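You operate a simulated robot arm through the tools that you are given. There is no shell and no other tool. Be economical: measure what you need, move in short steps, check, and stop when the job is done.

You run a simulated two-armed robot. Do the job below in one go: nothing can be reset, and whatever is moved stays where it is left.

Task
Fit the slim paddle on the post in the low tank.
Fine: first try the locked stirrer, then lift the lid to the lids bench with both hands.

It is judged by the outcome, as a careful person would: the job done as asked, and still so three seconds after it is handed in. It fails if anything else is knocked over, pushed out of place, dropped, spilled or broken. A push-on lid holds only when it is set on centred and level and pressed home; a screw cap is set on level and turned clockwise until tight.

Robot
Two 7-joint arms with two-finger parallel grippers on one trunk, on a base that drives. Base frame: it is fixed to the floor where the robot stands at the start and does not move with it; the origin is under the middle of the robot, x ahead of it, y to its left, z up. Readings come in m, degrees, newtons and seconds.
The left shoulder is at the start at [0.07, 0.163, 0.97], the right one opposite. With the tool pointing down near the work surface each hand reaches from about 0.38 to 0.88 m from the robot's upright axis, wherever it stands, measured 20 degrees to its own side. Places, roughly: lids bench top [0.8, 0.9, 0.8]; post in the low tank [1, 0.6, 0.8]; slim paddle, wide paddle [1.25, -0.5, 0.75]; stir run button [0.8, 0, 0.6]; stir turn switch [0.8, 0.1, 0.6]. Payload 3.43 kg a hand.
The TCP of each hand is the grasp point between the finger pads, 0.034 m short of the fingertips. In the tool frame z runs along the fingers and y along their closing line. Largest opening 0.128 m; finger width 0.024, thickness 0.012; the body of the gripper, 0.048 by 0.13 m, starts 0.096 m behind the TCP.
Orientation is told as [roll, pitch, yaw] about the base's x, y, z axes, in that order, counted from this pose: with the fingers straight down and closing along the base's y, the tool's x points along the base's -x, its y along +y and its z along -z.

Tools
- The arms move only by the tool nudge_tool. It takes "left_motion", "right_motion" or both (then of equal length, played together; a hand with none holds still); each is text: rows parted by semicolons, each of 6 numbers parted by spaces: the shift along the tool's x, y, z in m, then the turn, a rotation vector about the tool's x, y, z in degrees. In form: dx dy dz wx wy wz; .... A call has 1 to 12 rows; each row is the pose to reach, as a shift and turn from the pose commanded when the call began, along the tool's axes at that moment. "left_gripper" and "right_gripper" are, for a hand that has rows, the gripper command, from -1 (shut) to 1 (fully open), values between in proportion, set as the call begins (left out, the last holds). A row lasts 0.2 s, in which the tool goes at most 0.05 m and 8.6 degrees; a call with a longer step from one row to the next is refused whole, and so is a gripper value outside its range. A pose out of reach is approached as far as the arm can. The call stops where the force on the tool passes 40 N (or 10 N more than at its start, if that is more) or the arm is blocked; 0.2 s more then pass. Each finger travels about 0.153 m/s and halts on what it meets, pressing with about 35 N; the grip force reading is that of the motor and also rises with nothing between the fingers. The clock runs only during rows and for 0.2 s after the last one: add rows that repeat a pose to give the fingers time. It gives the time, the measured TCP pose, the force on the tool (base axes), the opening and the grip force at its end, in the units of the frame above (readings bear some noise), with the torque about the TCP (base axes, N m) and any sound that the robot's microphone picked up.
- Cameras (640 x 400 px; columns grow to the right, rows downward): "scene" is now at [0.14, 0.0264, 1.229]; the picture's right is [0.25, -0.97, 0.00], its down [-0.26, -0.07, -0.96] and it looks along [0.93, 0.24, -0.27] (base axes); focal length 233 px, centre (320, 200). "left" rides on the left gripper at [0.076, 0.011, -0.16] in its tool frame; the picture's right is [-0.15, 0.99, 0.00], its down [-0.88, -0.13, -0.46] and it looks along [-0.45, -0.07, 0.89] (tool axes); focal length 234 px, centre (320, 200). "right" rides on the right gripper at [0.076, -0.011, -0.16] in its tool frame; the picture's right is [0.15, 0.99, 0.00], its down [-0.88, 0.13, -0.46] and it looks along [-0.45, 0.07, 0.89] (tool axes); focal length 234 px, centre (320, 200).
- camera(camera): a new picture of that camera. No time passes.
- lift_body(by): slides the trunk up (or, below 0, down) by that many m; the arms and the scene camera ride with it, the base frame stays. It gives what a move gives, with no picture.
- roll_base(legs): drives the robot by 1 to 6 legs, each [ahead, left, turn to the left] in m, m and degrees, along the robot's own axes; the way and the turn of a leg run together, so that a leg with both is an arc; at most 1.5 m and 180 degrees a leg. The arms and the cameras ride along, it lands a little off, and it stops where it bumps. It gives what a move gives.
- pan_tilt(pan, tilt): turns the head with the scene camera to pan (to the left, within 86 degrees either way) and tilt (down, from -29 to 69), counted from straight ahead of the robot. It gives what a move gives.
- probe_pixels(camera, pixels): for up to 12 pixels [column, row] of the newest picture of that camera ("zoom" is the newest enlarged one), the place [x, y, z] in the base frame of the surface seen there, good to about 0.002 m. No time passes.
- close_up(camera, box): a new picture of the part [left, top, right, bottom] of that camera's present view, enlarged. No time passes.
- hand_in(): hands the job in; it is judged then, once.

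Work in short steps. Measure before you move; look again where a grasp or a placing could have gone wrong, and mend it. You have 80 turns and 78 pictures in all, those below and enlarged ones among them. Open the grippers and draw the arms clear of the work before you hand the job in, unless the task says otherwise; then end with one line.

The tools are called after ">>>" as name(argument=value, ...) on one line, values as JSON. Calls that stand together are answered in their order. nudge_tool: Moves the arms, as the interface text tells. Its arguments: {"type":"object","properties":{"left_motion":{"type":"string"},"left_gripper":{"type":"number"},"right_motion":{"type":"string"},"right_gripper":{"type":"number"}},"required":[]} The other tools are called the same way: lift_body (by) slides the trunk up or down; roll_base (legs) drives the base; pan_tilt (pan, tilt) turns the head that bears the scene camera; camera (camera) takes a picture; probe_pixels (camera, pixels) gives the place of the surface under pixels of a picture; close_up (camera, box) takes an enlarged picture of a part of a camera's view; hand_in () hands the job in.

At the start:

```text
clock: 0.0
left_tcp_pos: [0.4399, 0.2813, 1.232]
left_tcp_rot: [-0.2, -0.1, 0.0]
left_wrist_force: [-0.5, -0.1, -0.6]
left_wrist_torque: [0.02, -0.03, -0.02]
left_grip_width: 0.128
left_gripper_force: 0.2
right_tcp_pos: [0.4286, -0.1067, 1.1833]
right_tcp_rot: [-0.1, 0.0, -0.1]
right_wrist_force: [-0.6, -0.2, -0.1]
right_wrist_torque: [0.0, 0.01, 0.01]
right_grip_width: 0.1278
right_gripper_force: 0.0
trunk travel left (down, up): [-0.45, 0.49]
robot x, y, heading: [0.0001, 0.0024, -0.0]
head pan, tilt: [14.7, 15.8]
```

scene: 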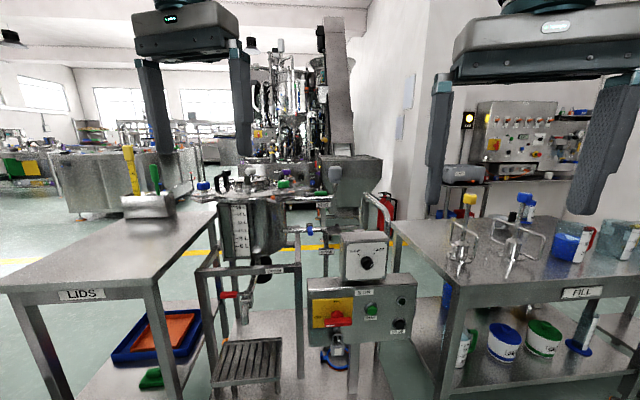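
right: 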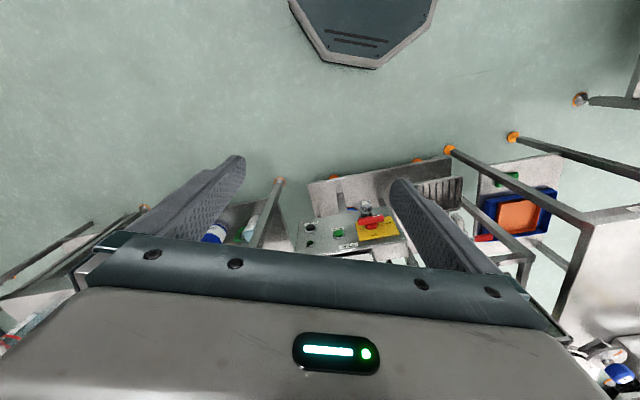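
left: 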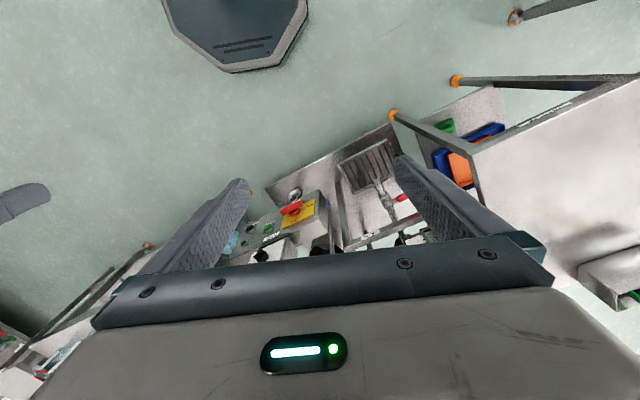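

I begin by looking closely at the control box, tank and paddles on the fill bench.

>>> close_up(camera="scene", box=[290, 220, 430, 380])

>>> close_up(camera="scene", box=[180, 120, 400, 280])

>>> close_up(camera="scene", box=[420, 170, 640, 310])

```text
2.50 times, centred on (360, 300) of scene
```

zoom: 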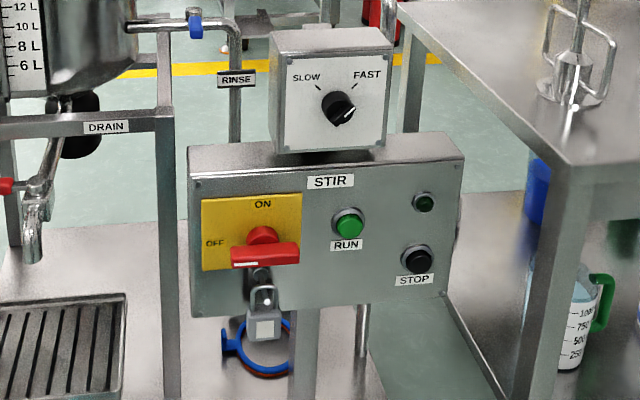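

```text
2.50 times, centred on (290, 200) of scene
```

zoom: 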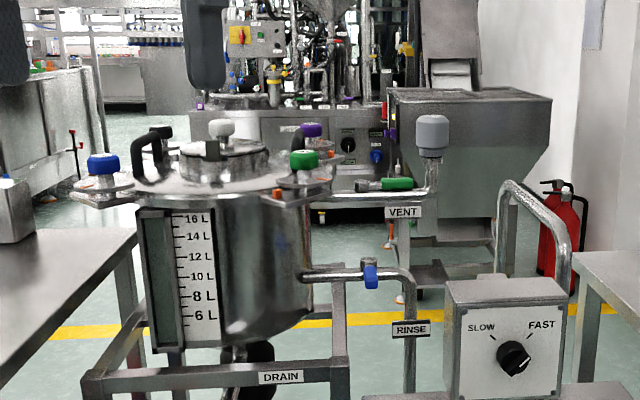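

```text
2.86 times, centred on (530, 240) of scene
```

zoom: 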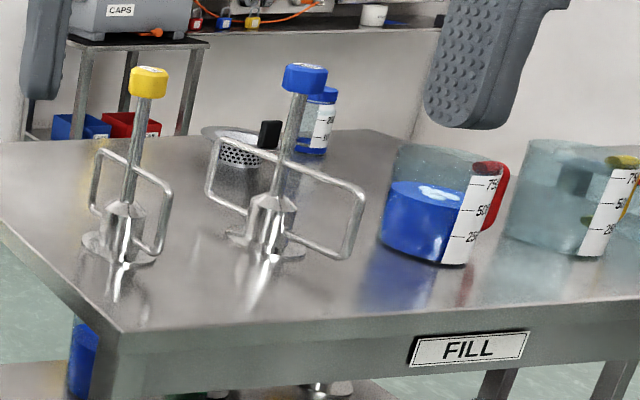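

Now I probe the switch, button, tank lid knobs and paddles.

>>> camera(camera="scene")

>>> probe_pixels(camera="scene", pixels=[[370, 309], [355, 312], [312, 300], [405, 300], [398, 324], [338, 320], [366, 263], [203, 184], [284, 183], [268, 175], [459, 262], [470, 200]])

>>> lift_body(by=0.4)

>>> pan_tilt(pan=30, tilt=40)

>>> camera(camera="scene")

```text
71 pictures are left
```

scene: 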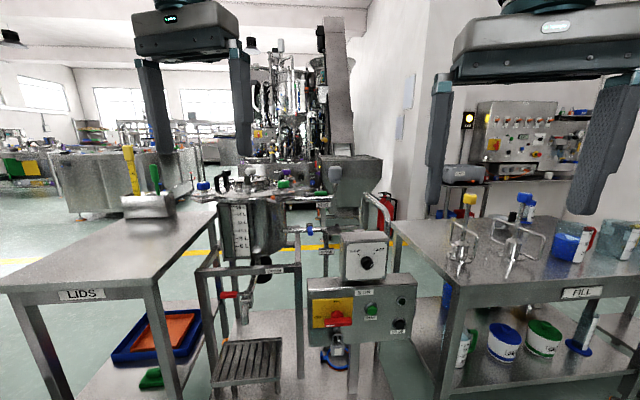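

```text
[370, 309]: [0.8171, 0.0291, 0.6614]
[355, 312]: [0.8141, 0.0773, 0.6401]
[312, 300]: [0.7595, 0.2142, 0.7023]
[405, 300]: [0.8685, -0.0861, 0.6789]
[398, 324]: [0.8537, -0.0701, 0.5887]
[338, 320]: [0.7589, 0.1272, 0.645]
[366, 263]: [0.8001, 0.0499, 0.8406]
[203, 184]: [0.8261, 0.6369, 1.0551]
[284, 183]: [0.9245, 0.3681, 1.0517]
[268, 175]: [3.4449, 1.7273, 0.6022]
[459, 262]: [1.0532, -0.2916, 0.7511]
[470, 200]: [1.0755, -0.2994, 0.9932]
```

```text
clock: 3.8
left_tcp_pos: [0.4388, 0.2811, 1.6317]
left_tcp_rot: [-0.1, 0.0, -0.1]
left_wrist_force: [0.5, 0.2, 0.1]
left_wrist_torque: [0.01, 0.0, -0.01]
left_grip_width: 0.1282
left_gripper_force: 0.1
right_tcp_pos: [0.4262, -0.1055, 1.5834]
right_tcp_rot: [0.1, 0.0, 0.0]
right_wrist_force: [-0.7, -0.6, 0.2]
right_wrist_torque: [-0.02, 0.0, 0.02]
right_grip_width: 0.1279
right_gripper_force: 0.0
trunk travel left (down, up): [-0.85, 0.09]
robot x, y, heading: [0.001, 0.0024, 0.2]
head pan, tilt: [14.7, 15.8]
```

```text
clock: 4.7
left_tcp_pos: [0.44, 0.2814, 1.6316]
left_tcp_rot: [-0.2, 0.0, 0.1]
left_wrist_force: [-0.4, 0.8, 0.7]
left_wrist_torque: [0.05, 0.02, -0.01]
left_grip_width: 0.1279
left_gripper_force: 0.1
right_tcp_pos: [0.428, -0.1068, 1.5831]
right_tcp_rot: [0.1, 0.0, 0.0]
right_wrist_force: [-0.1, -0.1, 0.2]
right_wrist_torque: [0.0, -0.01, 0.0]
right_grip_width: 0.1283
right_gripper_force: 0.0
trunk travel left (down, up): [-0.85, 0.09]
robot x, y, heading: [-0.0012, 0.0015, -0.0]
head pan, tilt: [30.0, 40.0]
```

```text
70 pictures are left
```

scene: 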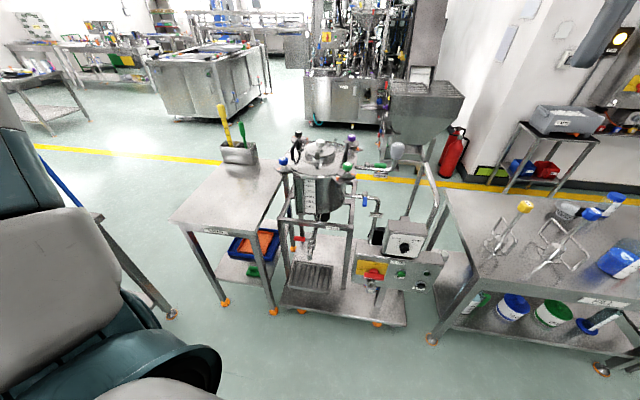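

Good overview. I zoom on the tank lid around (320,160) and the switch at (373,275).

>>> close_up(camera="scene", box=[270, 120, 400, 202])

>>> close_up(camera="scene", box=[340, 220, 460, 300])

```text
4.88 times, centred on (335, 161) of scene
```

zoom: 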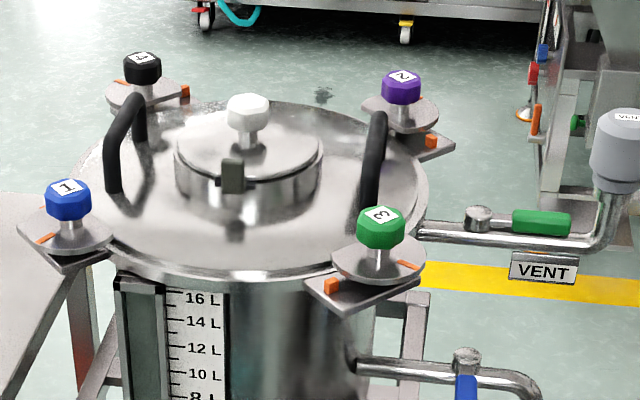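

```text
5.00 times, centred on (400, 260) of scene
```

zoom: 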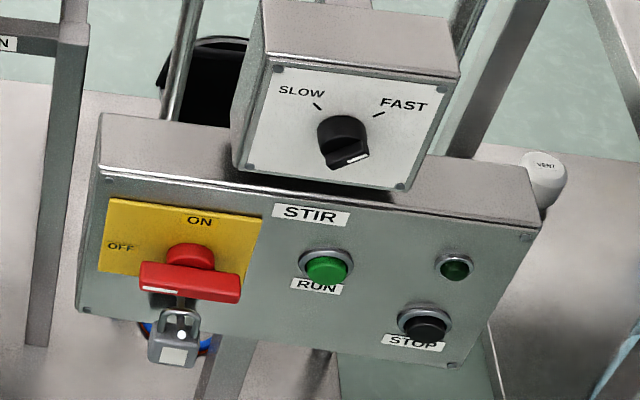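

Clamp knobs 1–4 need a closer look later. First I probe bench corners and panel plane for clearance before pressing RUN.

>>> probe_pixels(camera="scene", pixels=[[175, 218], [262, 236], [282, 172], [285, 305], [403, 325], [455, 262], [442, 194], [600, 304], [240, 150], [305, 268]])

>>> probe_pixels(camera="zoom", pixels=[[100, 165], [85, 300], [530, 240], [460, 355], [328, 272], [327, 262], [300, 256], [355, 272], [190, 280], [180, 345], [425, 328], [350, 240]])

```text
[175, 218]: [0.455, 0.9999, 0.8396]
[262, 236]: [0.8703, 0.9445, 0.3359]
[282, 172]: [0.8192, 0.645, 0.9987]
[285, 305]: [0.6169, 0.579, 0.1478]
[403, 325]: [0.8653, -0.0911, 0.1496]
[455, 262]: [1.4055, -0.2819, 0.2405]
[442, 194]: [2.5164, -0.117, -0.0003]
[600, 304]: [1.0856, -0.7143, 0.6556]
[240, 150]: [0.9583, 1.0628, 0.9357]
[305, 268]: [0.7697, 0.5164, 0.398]
```

```text
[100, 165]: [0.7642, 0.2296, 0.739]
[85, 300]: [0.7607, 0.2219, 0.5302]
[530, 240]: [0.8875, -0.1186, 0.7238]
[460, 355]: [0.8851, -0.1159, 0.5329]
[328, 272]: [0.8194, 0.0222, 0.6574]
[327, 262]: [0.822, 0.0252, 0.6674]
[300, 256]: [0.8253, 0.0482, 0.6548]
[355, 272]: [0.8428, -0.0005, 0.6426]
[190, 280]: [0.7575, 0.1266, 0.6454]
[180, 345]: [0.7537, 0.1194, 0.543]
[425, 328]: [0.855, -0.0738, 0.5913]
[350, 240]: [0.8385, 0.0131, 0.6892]
```

Panel faces back with press direction (0.943,0.334,0); RUN face at about (0.8195,0.024,0.661). I lower the trunk, close the right gripper and pitch the right tool to horizontal.

>>> lift_body(by=-0.6)

>>> nudge_tool(right_motion="-0.015 0 0 0 -8.2 0; -0.03 0 0 0 -16.4 0; -0.045 0 0 0 -24.6 0; -0.06 0 0 0 -32.8 0; -0.075 0 0 0 -41 0; -0.09 0 0 0 -49.2 0; -0.105 0 0 0 -57.4 0; -0.12 0 0 0 -65.6 0; -0.13 0 0 0 -73.8 0; -0.14 0 0 0 -82 0; -0.15 0 0 0 -90 0; -0.15 0 0 0 -90 0", right_gripper=-1)

```text
refused: -0.6 is not a number from -0.4 to 0.4
```

```text
clock: 7.3
left_tcp_pos: [0.4383, 0.282, 1.6318]
left_tcp_rot: [-0.1, -0.1, 0.0]
left_wrist_force: [-0.1, -0.6, -0.3]
left_wrist_torque: [0.02, -0.01, -0.05]
left_grip_width: 0.1278
left_gripper_force: 0.1
right_tcp_pos: [0.5779, -0.1053, 1.5823]
right_tcp_rot: [-178.1, -90.0, 178.1]
right_wrist_force: [-0.5, 0.4, 0.3]
right_wrist_torque: [-0.03, 0.03, -0.01]
right_grip_width: 0.0002
right_gripper_force: 33.1
trunk travel left (down, up): [-0.85, 0.09]
robot x, y, heading: [0.0002, -0.0064, -0.4]
head pan, tilt: [30.0, 40.0]
```

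The tool is horizontal, well clear of the panel. I lower the trunk in two steps.

>>> lift_body(by=-0.4)

>>> lift_body(by=-0.25)

>>> nudge_tool(right_motion="0.03 0 0 -6.5 0 0; 0.07 0.01 0 -13 0 0; 0.11 0.03 0.02 -19.5 0 0; 0.15 0.05 0.04 -19.5 0 0; 0.19 0.07 0.06 -19.5 0 0; 0.23 0.085 0.08 -19.5 0 0; 0.27 0.098 0.10 -19.5 0 0; 0.272 0.098 0.12 -19.5 0 0; 0.272 0.098 0.12 -19.5 0 0")

>>> pan_tilt(pan=5, tilt=35)

>>> camera(camera="scene")

```text
clock: 11.1
left_tcp_pos: [0.4382, 0.2808, 1.2322]
left_tcp_rot: [-0.1, -0.1, 0.0]
left_wrist_force: [0.0, 0.1, -0.5]
left_wrist_torque: [0.01, 0.0, 0.01]
left_grip_width: 0.1281
left_gripper_force: 0.0
right_tcp_pos: [0.5781, -0.1055, 1.1834]
right_tcp_rot: [41.5, -90.0, -41.3]
right_wrist_force: [-1.1, -0.3, -0.8]
right_wrist_torque: [-0.03, -0.01, 0.03]
right_grip_width: 0.0001
right_gripper_force: 33.0
trunk travel left (down, up): [-0.45, 0.49]
robot x, y, heading: [0.0014, -0.0021, 0.1]
head pan, tilt: [30.0, 40.0]
```

```text
clock: 13.7
left_tcp_pos: [0.4384, 0.2813, 0.9819]
left_tcp_rot: [-0.1, -0.1, 0.0]
left_wrist_force: [0.7, 0.9, 0.6]
left_wrist_torque: [0.02, -0.02, -0.02]
left_grip_width: 0.1282
left_gripper_force: 0.1
right_tcp_pos: [0.5776, -0.1063, 0.9325]
right_tcp_rot: [47.8, -90.1, -47.7]
right_wrist_force: [0.5, 0.6, -0.2]
right_wrist_torque: [-0.02, -0.04, 0.01]
right_grip_width: 0.0
right_gripper_force: 33.4
trunk travel left (down, up): [-0.2, 0.74]
robot x, y, heading: [-0.001, 0.0029, -0.1]
head pan, tilt: [30.0, 40.0]
```

```text
clock: 15.7
left_tcp_pos: [0.438, 0.2816, 0.9823]
left_tcp_rot: [-0.1, 0.0, 0.0]
left_wrist_force: [-1.2, 0.4, 0.3]
left_wrist_torque: [0.01, 0.04, 0.0]
left_grip_width: 0.1279
left_gripper_force: 0.0
right_tcp_pos: [0.698, -0.0075, 0.6598]
right_tcp_rot: [83.8, -90.0, -64.1]
right_wrist_force: [0.6, -1.1, 0.2]
right_wrist_torque: [-0.02, -0.02, -0.01]
right_grip_width: 0.0001
right_gripper_force: 33.3
trunk travel left (down, up): [-0.2, 0.74]
robot x, y, heading: [-0.0025, -0.001, -0.1]
head pan, tilt: [30.0, 40.0]
```

```text
clock: 16.6
left_tcp_pos: [0.4379, 0.2816, 0.9813]
left_tcp_rot: [-0.1, 0.1, 0.0]
left_wrist_force: [-0.2, 1.1, 0.4]
left_wrist_torque: [0.04, 0.0, 0.05]
left_grip_width: 0.1282
left_gripper_force: 0.1
right_tcp_pos: [0.6971, -0.0075, 0.6598]
right_tcp_rot: [58.4, -90.0, -38.8]
right_wrist_force: [-0.6, 0.9, -0.3]
right_wrist_torque: [-0.01, -0.02, -0.02]
right_grip_width: 0.0002
right_gripper_force: 33.1
trunk travel left (down, up): [-0.2, 0.74]
robot x, y, heading: [0.0037, 0.0011, -0.2]
head pan, tilt: [5.0, 35.0]
```

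```text
67 pictures are left
```

scene: 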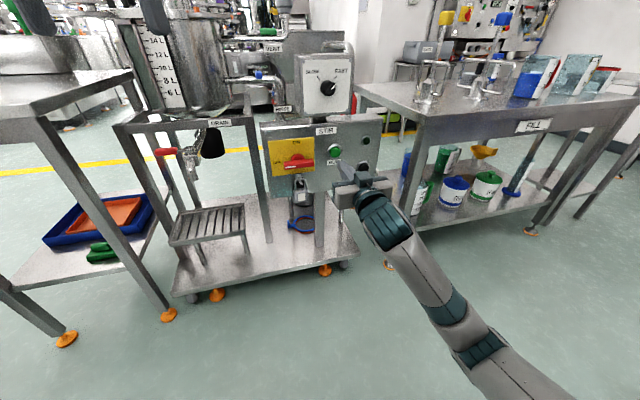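

Gripper tip is about 9 cm short of RUN and 11 mm to the left of its axis. I shift sideways, approach, and check the picture.

>>> nudge_tool(right_motion="-0.002 -0.011 0.03 0 0 0; -0.002 -0.011 0.06 0 0 0; -0.002 -0.011 0.06 0 0 0")

>>> close_up(camera="scene", box=[260, 110, 400, 210])

```text
clock: 17.4
left_tcp_pos: [0.4384, 0.2821, 0.9827]
left_tcp_rot: [-0.1, -0.1, 0.0]
left_wrist_force: [0.8, 0.1, -0.8]
left_wrist_torque: [-0.04, 0.01, -0.01]
left_grip_width: 0.1279
left_gripper_force: 0.0
right_tcp_pos: [0.7581, 0.0032, 0.6632]
right_tcp_rot: [27.7, -90.0, -8.1]
right_wrist_force: [0.1, 0.6, 0.8]
right_wrist_torque: [0.02, 0.0, 0.03]
right_grip_width: 0.0
right_gripper_force: 33.2
trunk travel left (down, up): [-0.2, 0.74]
robot x, y, heading: [0.002, -0.0011, 0.0]
head pan, tilt: [5.0, 35.0]
```

```text
4.00 times, centred on (330, 160) of scene
```

zoom: 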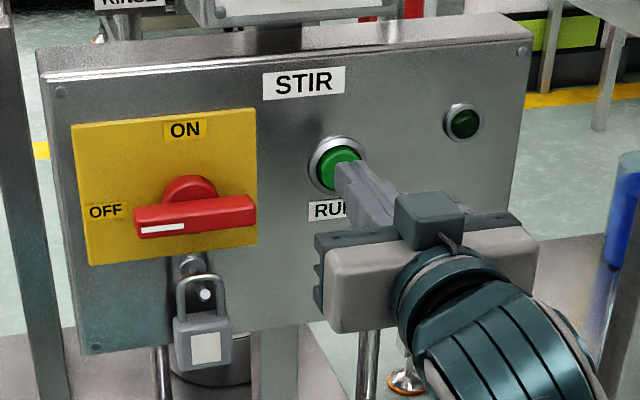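

Switch pointer is on OFF with padlock hung; the fingertips line up with RUN. I press in small steps.

>>> nudge_tool(right_motion="0 0 0.012 0 0 0; 0 0 0.022 0 0 0; 0 0 0.027 0 0 0; 0 0 0.03 0 0 0; 0 0 0.033 0 0 0; 0 0 0.036 0 0 0")

>>> close_up(camera="scene", box=[260, 110, 400, 210])

```text
clock: 18.8
left_tcp_pos: [0.439, 0.2804, 0.9818]
left_tcp_rot: [0.0, -0.1, 0.0]
left_wrist_force: [-0.1, -0.5, -0.1]
left_wrist_torque: [0.0, 0.0, -0.03]
left_grip_width: 0.1281
left_gripper_force: 0.1
right_tcp_pos: [0.7913, 0.0143, 0.6626]
right_tcp_rot: [72.0, -90.0, -52.4]
right_wrist_force: [-6.6, -2.8, -1.1]
right_wrist_torque: [-0.11, 0.08, 0.0]
right_grip_width: 0.0001
right_gripper_force: 32.9
trunk travel left (down, up): [-0.2, 0.74]
robot x, y, heading: [-0.0017, -0.0006, 0.1]
head pan, tilt: [5.0, 35.0]
heard: click
```

```text
4.00 times, centred on (330, 160) of scene
```

zoom: 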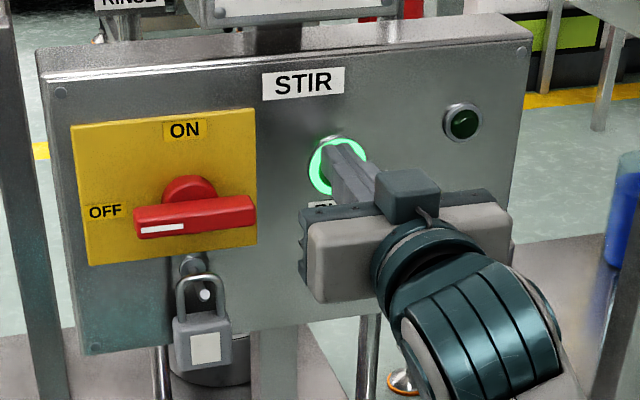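

A click, no motor sound; the separate lamp stays dark while the button ring lights. I back off and look whether anything is running.

>>> nudge_tool(right_motion="0 0 -0.03 0 0 0; 0 0 -0.07 0 0 0; 0 0 -0.11 0 0 0; 0 0 -0.11 0 0 0; 0 0 -0.11 0 0 0")

>>> close_up(camera="scene", box=[260, 110, 400, 210])

```text
clock: 20.0
left_tcp_pos: [0.4393, 0.2807, 0.9826]
left_tcp_rot: [0.0, 0.0, 0.0]
left_wrist_force: [0.0, -0.4, 0.3]
left_wrist_torque: [-0.01, 0.01, 0.04]
left_grip_width: 0.128
left_gripper_force: 0.1
right_tcp_pos: [0.6872, -0.0217, 0.6627]
right_tcp_rot: [39.1, -90.1, -19.6]
right_wrist_force: [1.0, -0.7, 0.0]
right_wrist_torque: [-0.02, 0.03, 0.03]
right_grip_width: 0.0003
right_gripper_force: 32.7
trunk travel left (down, up): [-0.2, 0.74]
robot x, y, heading: [0.0021, -0.0003, -0.1]
head pan, tilt: [5.0, 35.0]
```

```text
4.00 times, centred on (330, 160) of scene
```

zoom: 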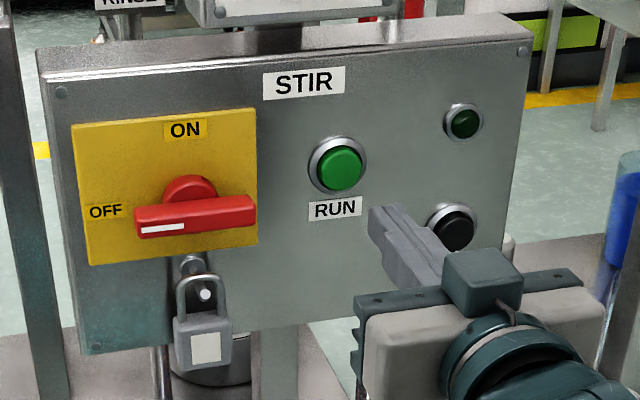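

Stirrer is dead (light back to dark), so the try is done. I raise the trunk and return the right tool to pointing down.

>>> lift_body(by=0.4)

>>> lift_body(by=0.25)

>>> nudge_tool(right_motion="-0.03 0 -0.03 6.5 0 0; -0.06 0 -0.06 13 0 0; -0.1 0 -0.09 19.5 0 0; -0.14 -0.02 -0.12 19.5 0 0; -0.18 -0.06 -0.12 19.5 0 0; -0.2 -0.1 -0.12 19.5 0 0; -0.2 -0.1 -0.12 19.5 0 0", right_gripper=1)

>>> nudge_tool(right_motion="0 0 0 0 8.2 0; 0 0 0 0 16.4 0; 0 0 0 0 24.6 0; 0 0 0 0 32.8 0; 0 0 0 0 41 0; 0 0 0 0 49.2 0; 0 0 0 0 57.4 0; 0 0 0 0 65.6 0; 0 0 0 0 73.8 0; 0 0 0 0 82 0; 0 0 0 0 90 0; 0 0 0 0 90 0")

>>> pan_tilt(pan=32, tilt=40)

>>> camera(camera="scene")

```text
clock: 23.8
left_tcp_pos: [0.439, 0.281, 1.3825]
left_tcp_rot: [-0.1, 0.0, 0.1]
left_wrist_force: [-0.5, 0.0, 1.1]
left_wrist_torque: [-0.02, -0.01, 0.01]
left_grip_width: 0.1281
left_gripper_force: 0.1
right_tcp_pos: [0.6875, -0.0218, 1.0618]
right_tcp_rot: [49.3, -89.9, -29.6]
right_wrist_force: [-0.2, 0.5, 0.9]
right_wrist_torque: [0.01, -0.01, 0.02]
right_grip_width: 0.0
right_gripper_force: 33.0
trunk travel left (down, up): [-0.6, 0.34]
robot x, y, heading: [0.0004, 0.0008, 0.0]
head pan, tilt: [5.0, 35.0]
```

```text
clock: 26.4
left_tcp_pos: [0.4389, 0.281, 1.6338]
left_tcp_rot: [-0.2, -0.1, -0.1]
left_wrist_force: [0.8, 0.3, -0.8]
left_wrist_torque: [-0.01, -0.01, 0.01]
left_grip_width: 0.1282
left_gripper_force: 0.0
right_tcp_pos: [0.6881, -0.0236, 1.3128]
right_tcp_rot: [47.5, -90.0, -27.9]
right_wrist_force: [0.2, 0.7, -0.3]
right_wrist_torque: [0.0, -0.01, 0.0]
right_grip_width: 0.0
right_gripper_force: 33.2
trunk travel left (down, up): [-0.85, 0.09]
robot x, y, heading: [-0.0009, -0.0001, 0.1]
head pan, tilt: [5.0, 35.0]
```

```text
refused: row 4 steps farther than a row can; nothing moved
```

```text
clock: 29.0
left_tcp_pos: [0.4387, 0.2812, 1.6323]
left_tcp_rot: [-0.1, 0.0, 0.1]
left_wrist_force: [1.1, 0.1, -0.2]
left_wrist_torque: [0.02, -0.02, -0.03]
left_grip_width: 0.1282
left_gripper_force: 0.1
right_tcp_pos: [0.688, -0.0231, 1.3118]
right_tcp_rot: [0.2, 0.1, 19.5]
right_wrist_force: [-0.5, -0.2, -0.7]
right_wrist_torque: [-0.03, 0.02, -0.01]
right_grip_width: 0.0001
right_gripper_force: 32.7
trunk travel left (down, up): [-0.85, 0.09]
robot x, y, heading: [-0.0024, -0.0016, -0.2]
head pan, tilt: [5.0, 35.0]
```

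```text
clock: 29.9
left_tcp_pos: [0.4386, 0.2815, 1.6316]
left_tcp_rot: [-0.1, -0.1, 0.1]
left_wrist_force: [-0.2, -0.5, 0.4]
left_wrist_torque: [0.02, -0.01, -0.01]
left_grip_width: 0.1281
left_gripper_force: 0.1
right_tcp_pos: [0.687, -0.0216, 1.3125]
right_tcp_rot: [-0.1, 0.0, 19.6]
right_wrist_force: [-0.2, -0.7, -0.5]
right_wrist_torque: [0.0, 0.03, -0.03]
right_grip_width: 0.0001
right_gripper_force: 33.1
trunk travel left (down, up): [-0.85, 0.09]
robot x, y, heading: [0.0012, -0.0011, 0.3]
head pan, tilt: [32.0, 40.0]
```

```text
63 pictures are left
```

scene: 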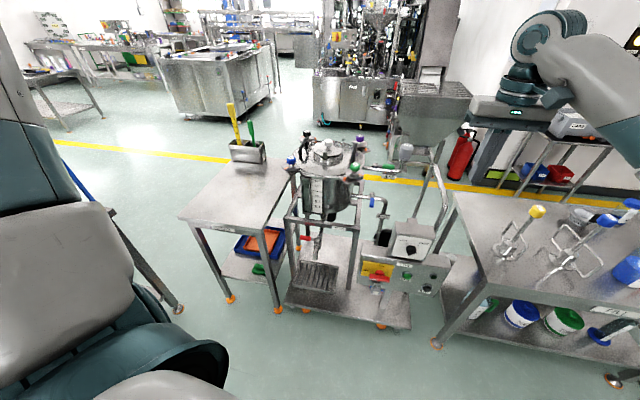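

Right hand points down (yaw 19.5). Now I measure the lid, clamps and bench from this view.

>>> close_up(camera="scene", box=[275, 125, 385, 195])

>>> probe_pixels(camera="scene", pixels=[[180, 215], [265, 225], [291, 172], [247, 160], [235, 142], [455, 198], [480, 277], [385, 235], [318, 263], [232, 298], [378, 325]])

```text
5.71 times, centred on (330, 160) of scene
```

zoom: 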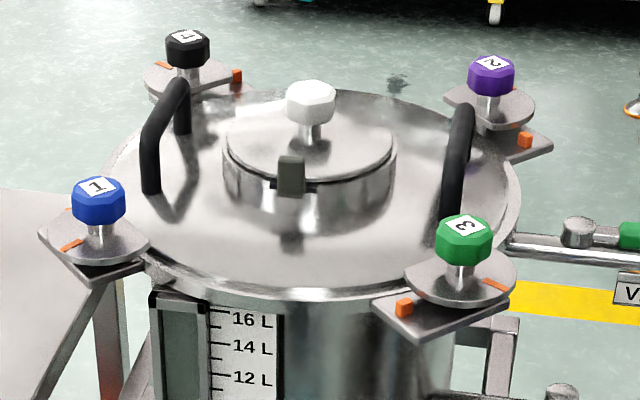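

```text
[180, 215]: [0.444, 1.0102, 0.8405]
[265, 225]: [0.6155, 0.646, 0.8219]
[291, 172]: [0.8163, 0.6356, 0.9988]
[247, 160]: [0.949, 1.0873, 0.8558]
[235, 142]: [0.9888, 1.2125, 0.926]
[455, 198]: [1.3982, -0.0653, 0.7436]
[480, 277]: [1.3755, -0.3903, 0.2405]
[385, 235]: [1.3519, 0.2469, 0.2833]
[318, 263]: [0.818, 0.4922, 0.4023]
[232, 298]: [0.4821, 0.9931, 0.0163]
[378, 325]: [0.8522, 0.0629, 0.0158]
```

I probe key points of the lid: knobs, handles, discs, rim.

>>> probe_pixels(camera="zoom", pixels=[[97, 188], [187, 38], [490, 65], [466, 228], [180, 92], [152, 185], [464, 115], [452, 210], [310, 85], [300, 290], [120, 160], [400, 98]])

>>> probe_pixels(camera="zoom", pixels=[[440, 292], [400, 310], [425, 280], [495, 285], [70, 245], [110, 275], [160, 285], [200, 240], [525, 140], [300, 190], [160, 110], [475, 160]])

```text
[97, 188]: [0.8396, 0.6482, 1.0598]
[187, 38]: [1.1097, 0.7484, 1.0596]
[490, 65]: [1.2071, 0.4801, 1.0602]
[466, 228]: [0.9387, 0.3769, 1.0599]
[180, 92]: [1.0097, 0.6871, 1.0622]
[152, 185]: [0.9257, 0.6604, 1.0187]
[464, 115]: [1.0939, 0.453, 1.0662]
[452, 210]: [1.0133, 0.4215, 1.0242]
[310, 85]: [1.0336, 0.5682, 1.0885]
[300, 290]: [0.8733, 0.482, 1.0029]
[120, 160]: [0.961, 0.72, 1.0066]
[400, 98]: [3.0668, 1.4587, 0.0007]
```

```text
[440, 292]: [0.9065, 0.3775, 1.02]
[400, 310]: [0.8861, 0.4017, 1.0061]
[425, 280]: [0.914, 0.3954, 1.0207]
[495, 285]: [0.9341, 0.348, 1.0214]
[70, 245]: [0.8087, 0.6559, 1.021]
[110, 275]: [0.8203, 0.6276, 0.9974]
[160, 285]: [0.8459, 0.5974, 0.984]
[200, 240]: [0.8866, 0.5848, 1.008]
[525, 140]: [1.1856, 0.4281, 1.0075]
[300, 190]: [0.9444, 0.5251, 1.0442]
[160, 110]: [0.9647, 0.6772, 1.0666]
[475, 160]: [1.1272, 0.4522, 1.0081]
```

Lid centre ≈(1.024,0.563), tank frame turned 19.5°; handles run along that direction at ±0.125. I drive in front of the tank facing it, staying 0.72 m off, then look from above.

>>> roll_base(legs=[[0, 0, 19.5], [0, 0.189, 0], [0.433, 0, 0]])

>>> pan_tilt(pan=0, tilt=55)

>>> camera(camera="scene")

>>> camera(camera="right")

```text
clock: 34.8
left_tcp_pos: [0.6607, 0.7295, 1.6331]
left_tcp_rot: [-0.1, -0.1, 19.3]
left_wrist_force: [-0.2, 0.6, 0.3]
left_wrist_torque: [-0.02, -0.04, 0.01]
left_grip_width: 0.1279
left_gripper_force: 0.0
right_tcp_pos: [0.9973, 0.527, 1.3132]
right_tcp_rot: [0.0, -0.1, 38.9]
right_wrist_force: [-0.3, 0.3, -0.3]
right_wrist_torque: [0.02, -0.05, -0.02]
right_grip_width: 0.0
right_gripper_force: 33.0
trunk travel left (down, up): [-0.85, 0.09]
robot x, y, heading: [0.3431, 0.321, 19.3]
head pan, tilt: [32.0, 40.0]
```

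```text
clock: 35.7
left_tcp_pos: [0.6651, 0.7307, 1.6314]
left_tcp_rot: [-0.2, -0.1, 19.3]
left_wrist_force: [-0.5, -0.6, -0.1]
left_wrist_torque: [-0.03, -0.01, 0.0]
left_grip_width: 0.1281
left_gripper_force: 0.0
right_tcp_pos: [1.0, 0.5273, 1.3129]
right_tcp_rot: [0.0, 0.0, 38.9]
right_wrist_force: [0.4, 0.7, -0.2]
right_wrist_torque: [0.04, -0.01, 0.01]
right_grip_width: 0.0002
right_gripper_force: 32.5
trunk travel left (down, up): [-0.85, 0.09]
robot x, y, heading: [0.3418, 0.3203, 19.3]
head pan, tilt: [0.0, 55.0]
```

```text
61 pictures are left
```

scene: 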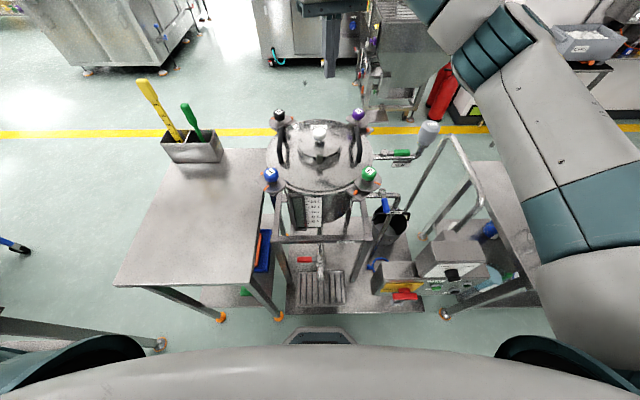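

```text
60 pictures are left
```

right: 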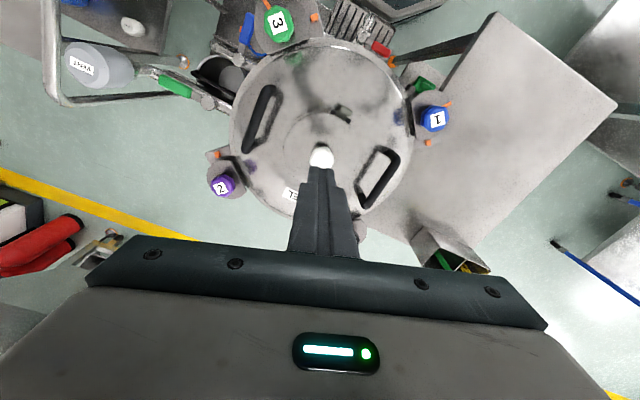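

The right wrist camera sees the lid from above; I enlarge the clamps 3, 1 and 2.

>>> close_up(camera="right", box=[200, 0, 320, 75])

>>> close_up(camera="right", box=[370, 70, 490, 145])

>>> close_up(camera="right", box=[180, 140, 300, 215])

```text
5.33 times, centred on (260, 38) of right
```

zoom: 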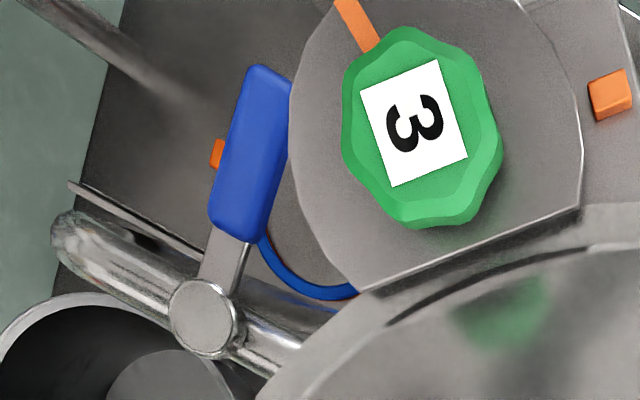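

```text
5.33 times, centred on (430, 108) of right
```

zoom: 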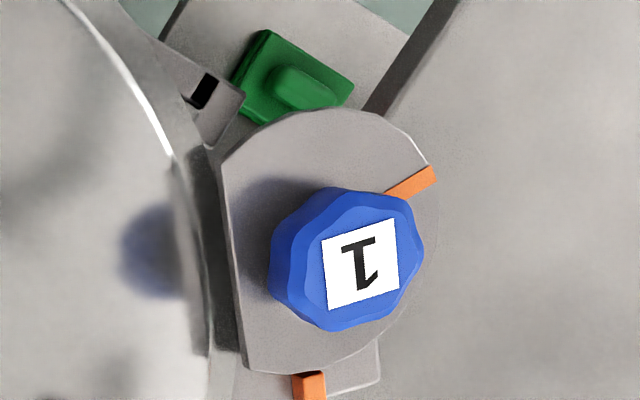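

```text
5.33 times, centred on (240, 178) of right
```

zoom: 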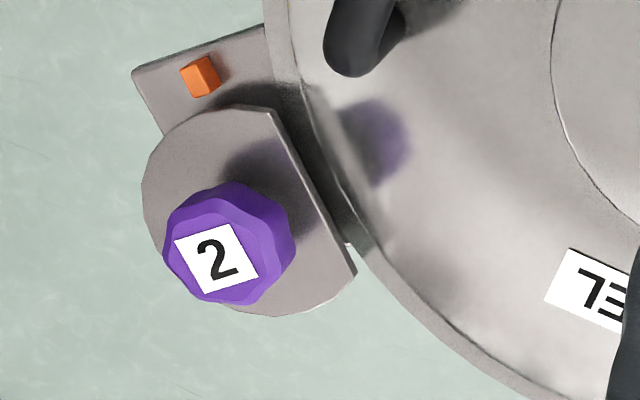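

Discs 1–3 have their flats facing the lid (released). I probe the two handles and tool-box/bench corners from the right camera.

>>> probe_pixels(camera="right", pixels=[[272, 92], [261, 118], [249, 148], [392, 156], [378, 178], [362, 206], [240, 110], [410, 130], [497, 15], [614, 104], [400, 240], [327, 150]])

>>> probe_pixels(camera="scene", pixels=[[281, 128], [279, 150], [284, 165], [356, 132], [354, 152], [358, 163], [114, 285], [250, 283], [268, 155], [221, 150], [170, 158], [165, 145]])

```text
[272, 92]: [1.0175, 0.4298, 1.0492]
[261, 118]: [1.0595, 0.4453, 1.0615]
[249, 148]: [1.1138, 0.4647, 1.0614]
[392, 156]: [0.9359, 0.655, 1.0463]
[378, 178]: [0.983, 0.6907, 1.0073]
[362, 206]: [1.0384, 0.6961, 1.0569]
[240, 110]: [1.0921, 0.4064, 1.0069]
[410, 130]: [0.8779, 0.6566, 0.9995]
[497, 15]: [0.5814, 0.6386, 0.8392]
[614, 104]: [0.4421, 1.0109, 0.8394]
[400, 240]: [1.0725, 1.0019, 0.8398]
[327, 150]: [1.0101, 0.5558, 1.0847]
```

```text
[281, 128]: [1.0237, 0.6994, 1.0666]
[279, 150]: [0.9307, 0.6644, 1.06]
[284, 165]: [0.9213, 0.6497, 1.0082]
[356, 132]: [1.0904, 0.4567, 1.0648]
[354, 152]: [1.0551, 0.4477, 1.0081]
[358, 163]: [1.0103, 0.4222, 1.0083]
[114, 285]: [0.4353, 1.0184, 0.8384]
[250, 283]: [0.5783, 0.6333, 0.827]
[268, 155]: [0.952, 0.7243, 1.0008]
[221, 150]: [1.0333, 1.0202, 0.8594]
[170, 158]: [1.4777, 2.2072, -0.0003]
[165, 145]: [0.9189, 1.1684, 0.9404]
```

Handle mid-points: A ≈(0.983,0.678), B ≈(1.065,0.447), bars at z≈1.06; hatch ring is close inside, so I use a narrow opening (~0.06). I move both hands above the handles.

>>> nudge_tool(right_motion="0 -0.03 0 0 0 6.5; 0 -0.06 0 0 0 13; 0 -0.103 0 0 0 19.5; 0 -0.103 0 0 0 19.5; 0 -0.103 0 0 0 19.5; 0 -0.103 0 0 0 19.5; 0 -0.103 0 0 0 19.5; 0 -0.103 0 0 0 19.5; 0 -0.103 0 0 0 19.5; 0 -0.103 0 0 0 19.5; 0 -0.103 0 0 0 19.5; 0 -0.103 0 0 0 19.5", left_motion="-0.01 0 0.03 0 0 0; -0.02 0 0.06 0 0 0; -0.04 -0.015 0.1 0 0 0; -0.07 -0.03 0.13 0 0 0; -0.1 -0.05 0.16 0 0 0; -0.13 -0.07 0.19 0 0 0; -0.16 -0.09 0.22 0 0 0; -0.19 -0.11 0.25 0 0 0; -0.22 -0.13 0.28 0 0 0; -0.25 -0.145 0.30 0 0 0; -0.283 -0.155 0.32 0 0 0; -0.283 -0.155 0.32 0 0 0", right_gripper=-0.06, left_gripper=-0.06)

>>> camera(camera="left")

>>> close_up(camera="scene", box=[230, 80, 420, 200])

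```text
clock: 38.3
left_tcp_pos: [0.8877, 0.7231, 1.3049]
left_tcp_rot: [-0.2, -0.3, 19.4]
left_wrist_force: [0.5, 0.2, -0.6]
left_wrist_torque: [-0.02, -0.04, 0.02]
left_grip_width: 0.0602
left_gripper_force: 0.0
left hand out of reach, approached as far as the arm can: row 8, 9, 10, 11, 12
right_tcp_pos: [1.0631, 0.4466, 1.3125]
right_tcp_rot: [-0.1, 0.0, 19.3]
right_wrist_force: [1.1, 0.5, -0.1]
right_wrist_torque: [-0.01, -0.01, 0.02]
right_grip_width: 0.0602
right_gripper_force: 0.1
trunk travel left (down, up): [-0.85, 0.09]
robot x, y, heading: [0.3437, 0.3209, 19.3]
head pan, tilt: [0.0, 55.0]
```

```text
56 pictures are left
```

left: 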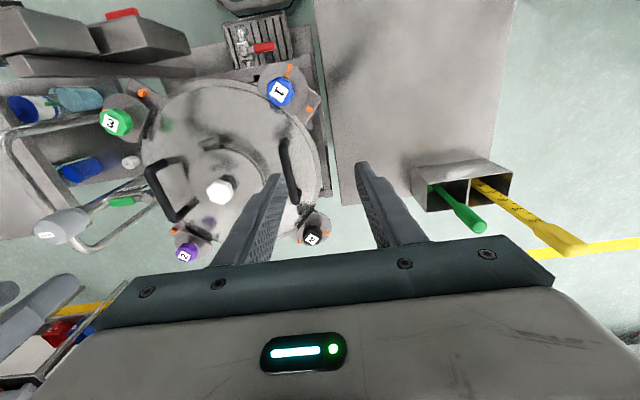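

```text
3.33 times, centred on (325, 140) of scene
```

zoom: 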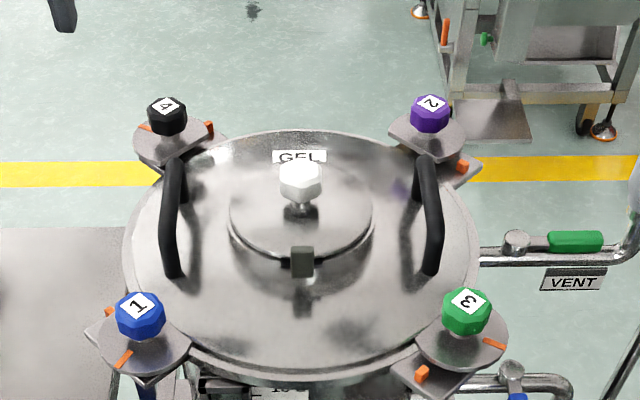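

Left arm stopped short at that height; clamp 4 is visible at (313,237). I enlarge it to check its disc.

>>> close_up(camera="left", box=[280, 205, 350, 249])

>>> close_up(camera="scene", box=[260, 100, 310, 132])

```text
9.09 times, centred on (315, 227) of left
```

zoom: 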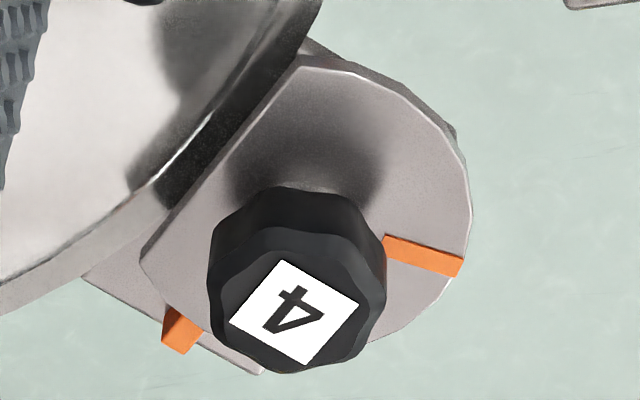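

```text
12.50 times, centred on (285, 116) of scene
```

zoom: 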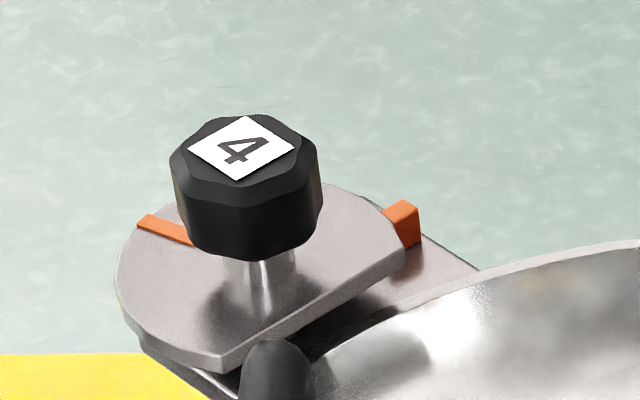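

All four clamps are released and the vent is open. I lower the trunk 0.15 and probe the left arm with a null move.

>>> lift_body(by=-0.15)

>>> nudge_tool(left_motion="0 0 0 0 0 0")

```text
clock: 40.1
left_tcp_pos: [0.8876, 0.7235, 1.1551]
left_tcp_rot: [-0.3, -0.2, 19.2]
left_wrist_force: [-0.5, -0.4, 0.4]
left_wrist_torque: [-0.01, -0.01, 0.03]
left_grip_width: 0.0604
left_gripper_force: 0.1
right_tcp_pos: [1.0646, 0.446, 1.163]
right_tcp_rot: [0.0, 0.0, 19.4]
right_wrist_force: [-0.3, -0.3, 0.5]
right_wrist_torque: [0.0, -0.01, -0.02]
right_grip_width: 0.0604
right_gripper_force: 0.1
trunk travel left (down, up): [-0.7, 0.24]
robot x, y, heading: [0.3416, 0.3197, 19.2]
head pan, tilt: [0.0, 55.0]
```

```text
clock: 40.5
left_tcp_pos: [0.8884, 0.7238, 1.1558]
left_tcp_rot: [-0.3, -0.1, 19.3]
left_wrist_force: [-0.8, -0.1, -0.2]
left_wrist_torque: [0.03, -0.03, 0.02]
left_grip_width: 0.0602
left_gripper_force: 0.1
right_tcp_pos: [1.0646, 0.4463, 1.1616]
right_tcp_rot: [0.0, 0.0, 19.3]
right_wrist_force: [-0.5, -0.6, 0.3]
right_wrist_torque: [0.02, 0.04, 0.03]
right_grip_width: 0.0603
right_gripper_force: 0.0
trunk travel left (down, up): [-0.7, 0.24]
robot x, y, heading: [0.345, 0.3214, 19.1]
head pan, tilt: [0.0, 55.0]
```

I test a small step toward handle A to see how the left arm responds.

>>> nudge_tool(left_motion="-0.02 -0.02 0 0 0 0; -0.037 -0.037 0 0 0 0; -0.037 -0.037 0 0 0 0")

```text
clock: 41.3
left_tcp_pos: [0.8879, 0.7225, 1.1558]
left_tcp_rot: [-0.1, -0.2, 19.2]
left_wrist_force: [0.6, 0.7, 0.0]
left_wrist_torque: [-0.01, 0.02, -0.01]
left_grip_width: 0.0601
left_gripper_force: 0.1
left hand out of reach, approached as far as the arm can: row 1, 2, 3
right_tcp_pos: [1.0636, 0.4469, 1.162]
right_tcp_rot: [0.1, -0.1, 19.5]
right_wrist_force: [-0.3, -0.2, 1.2]
right_wrist_torque: [0.0, 0.01, 0.02]
right_grip_width: 0.0602
right_gripper_force: 0.2
trunk travel left (down, up): [-0.7, 0.24]
robot x, y, heading: [0.3431, 0.32, 19.1]
head pan, tilt: [0.0, 55.0]
```

I instead try going lower there (nothing below above z≈1.01), where the reach should be better.

>>> nudge_tool(left_motion="0 0 0.02 0 0 0; 0 0 0.04 0 0 0; 0 0 0.06 0 0 0; 0 0 0.06 0 0 0")

```text
clock: 42.3
left_tcp_pos: [0.888, 0.7243, 1.0946]
left_tcp_rot: [-0.2, -0.3, 19.4]
left_wrist_force: [0.2, 0.6, -0.1]
left_wrist_torque: [0.01, 0.01, -0.03]
left_grip_width: 0.0601
left_gripper_force: 0.0
right_tcp_pos: [1.0631, 0.4457, 1.1617]
right_tcp_rot: [0.0, 0.0, 19.4]
right_wrist_force: [0.5, -0.2, 0.3]
right_wrist_torque: [0.0, 0.0, -0.04]
right_grip_width: 0.0602
right_gripper_force: 0.1
trunk travel left (down, up): [-0.7, 0.24]
robot x, y, heading: [0.3423, 0.3193, 19.3]
head pan, tilt: [0.0, 55.0]
```

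The commanded pose follows. I raise the trunk 0.03 so tips clear the bar and retry toward handle A.

>>> lift_body(by=0.03)

>>> nudge_tool(left_motion="-0.02 -0.02 0 0 0 0; -0.04 -0.04 0 0 0 0; -0.06 -0.06 0 0 0 0; -0.075 -0.074 0 0 0 0; -0.075 -0.074 0 0 0 0")

```text
clock: 43.0
left_tcp_pos: [0.8884, 0.724, 1.1251]
left_tcp_rot: [-0.3, -0.1, 19.3]
left_wrist_force: [0.6, -0.1, -0.4]
left_wrist_torque: [0.01, 0.04, 0.01]
left_grip_width: 0.0601
left_gripper_force: 0.0
right_tcp_pos: [1.0642, 0.4465, 1.1918]
right_tcp_rot: [-0.1, 0.0, 19.4]
right_wrist_force: [-0.1, 0.7, -1.1]
right_wrist_torque: [-0.01, 0.02, 0.0]
right_grip_width: 0.0601
right_gripper_force: 0.1
trunk travel left (down, up): [-0.73, 0.21]
robot x, y, heading: [0.3457, 0.3218, 19.7]
head pan, tilt: [0.0, 55.0]
```

```text
clock: 44.2
left_tcp_pos: [0.8875, 0.7237, 1.125]
left_tcp_rot: [-0.3, -0.2, 19.3]
left_wrist_force: [-0.6, 0.9, -0.2]
left_wrist_torque: [0.03, -0.03, 0.02]
left_grip_width: 0.0602
left_gripper_force: 0.1
left hand out of reach, approached as far as the arm can: row 1, 2, 3, 4, 5
right_tcp_pos: [1.0651, 0.4472, 1.1918]
right_tcp_rot: [0.0, 0.0, 19.3]
right_wrist_force: [-0.6, -0.3, -0.2]
right_wrist_torque: [0.02, 0.01, -0.03]
right_grip_width: 0.0603
right_gripper_force: 0.0
trunk travel left (down, up): [-0.73, 0.21]
robot x, y, heading: [0.3435, 0.3175, 19.2]
head pan, tilt: [0.0, 55.0]
```

Still refused without contact. I try single-axis steps to find which direction is limiting.

>>> nudge_tool(left_motion="0 -0.02 0 0 0 0; 0 -0.04 0 0 0 0")

>>> nudge_tool(left_motion="-0.02 0 0 0 0 0; -0.04 0 0 0 0 0")

>>> pan_tilt(pan=0, tilt=30)

>>> camera(camera="scene")

```text
clock: 44.8
left_tcp_pos: [0.8772, 0.7033, 1.1275]
left_tcp_rot: [-0.3, -0.2, 19.4]
left_wrist_force: [0.9, 0.2, -0.1]
left_wrist_torque: [-0.01, -0.01, 0.03]
left_grip_width: 0.0601
left_gripper_force: 0.0
left hand out of reach, approached as far as the arm can: row 1, 2
right_tcp_pos: [1.0648, 0.447, 1.1931]
right_tcp_rot: [0.0, 0.0, 19.3]
right_wrist_force: [-0.3, 0.1, 0.7]
right_wrist_torque: [-0.01, 0.0, 0.0]
right_grip_width: 0.0603
right_gripper_force: 0.1
trunk travel left (down, up): [-0.73, 0.21]
robot x, y, heading: [0.3424, 0.3216, 19.3]
head pan, tilt: [0.0, 55.0]
```

```text
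clock: 45.4
left_tcp_pos: [0.8891, 0.7244, 1.1295]
left_tcp_rot: [-0.3, -0.2, 19.3]
left_wrist_force: [0.5, -0.7, 0.3]
left_wrist_torque: [0.0, -0.03, 0.01]
left_grip_width: 0.0605
left_gripper_force: 0.0
left hand out of reach, approached as far as the arm can: row 1, 2
right_tcp_pos: [1.0648, 0.4461, 1.1918]
right_tcp_rot: [0.0, 0.0, 19.3]
right_wrist_force: [-0.3, 0.2, 0.2]
right_wrist_torque: [0.0, 0.05, 0.01]
right_grip_width: 0.0602
right_gripper_force: 0.1
trunk travel left (down, up): [-0.73, 0.21]
robot x, y, heading: [0.3424, 0.3207, 19.3]
head pan, tilt: [0.0, 55.0]
```

```text
clock: 46.3
left_tcp_pos: [0.8891, 0.7241, 1.1304]
left_tcp_rot: [-0.3, -0.2, 19.3]
left_wrist_force: [0.3, 1.0, 0.2]
left_wrist_torque: [0.02, 0.04, -0.02]
left_grip_width: 0.06
left_gripper_force: 0.2
right_tcp_pos: [1.0648, 0.446, 1.193]
right_tcp_rot: [0.0, -0.1, 19.5]
right_wrist_force: [-0.3, 0.0, -0.5]
right_wrist_torque: [0.0, -0.02, 0.03]
right_grip_width: 0.0602
right_gripper_force: 0.0
trunk travel left (down, up): [-0.73, 0.21]
robot x, y, heading: [0.3439, 0.3211, 19.3]
head pan, tilt: [0.0, 30.0]
```

```text
52 pictures are left
```

scene: 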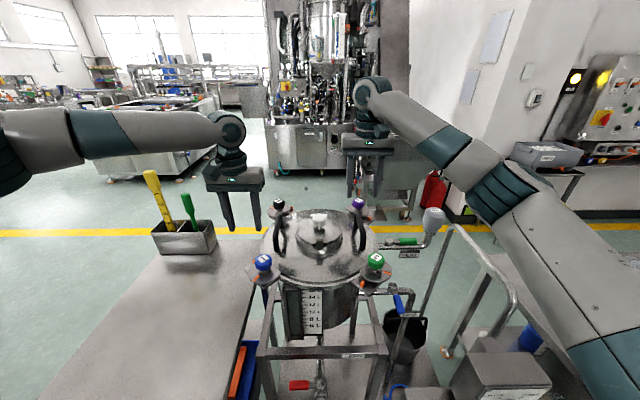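

The left arm's elbow is splayed out; I raise the trunk so the hands work lower relative to the shoulders, then retry.

>>> lift_body(by=0.2)

>>> nudge_tool(left_motion="0.02 0 0.03 0 0 0; 0.04 0 0.06 0 0 0; 0.06 0 0.09 0 0 0; 0.06 0 0.12 0 0 0; 0.06 0 0.15 0 0 0; 0.06 0 0.18 0 0 0; 0.03 -0.03 0.19 0 0 0; 0 -0.05 0.19 0 0 0; -0.03 -0.06 0.19 0 0 0; -0.06 -0.07 0.19 0 0 0; -0.075 -0.074 0.19 0 0 0; -0.075 -0.074 0.19 0 0 0")

```text
clock: 48.5
left_tcp_pos: [0.8902, 0.7251, 1.3291]
left_tcp_rot: [-0.2, -0.1, 19.3]
left_wrist_force: [1.0, 0.4, -0.5]
left_wrist_torque: [-0.02, 0.02, 0.0]
left_grip_width: 0.0602
left_gripper_force: 0.1
right_tcp_pos: [1.064, 0.4464, 1.3926]
right_tcp_rot: [0.0, 0.1, 19.4]
right_wrist_force: [0.0, -0.2, 0.0]
right_wrist_torque: [0.01, -0.02, -0.01]
right_grip_width: 0.0604
right_gripper_force: 0.1
trunk travel left (down, up): [-0.93, 0.01]
robot x, y, heading: [0.3395, 0.3158, 19.3]
head pan, tilt: [0.0, 30.0]
```

```text
clock: 51.1
left_tcp_pos: [0.8598, 0.7383, 1.2016]
left_tcp_rot: [-0.3, -0.2, 19.4]
left_wrist_force: [0.1, -0.4, -0.8]
left_wrist_torque: [0.01, 0.01, 0.0]
left_grip_width: 0.0605
left_gripper_force: 0.0
left hand out of reach, approached as far as the arm can: row 5, 6, 7, 8, 9, 10, 11, 12
right_tcp_pos: [1.0639, 0.4466, 1.3927]
right_tcp_rot: [0.0, 0.0, 19.3]
right_wrist_force: [-0.1, -0.5, -0.5]
right_wrist_torque: [-0.03, 0.01, 0.01]
right_grip_width: 0.0604
right_gripper_force: 0.0
trunk travel left (down, up): [-0.93, 0.01]
robot x, y, heading: [0.3411, 0.3197, 19.1]
head pan, tilt: [0.0, 30.0]
```

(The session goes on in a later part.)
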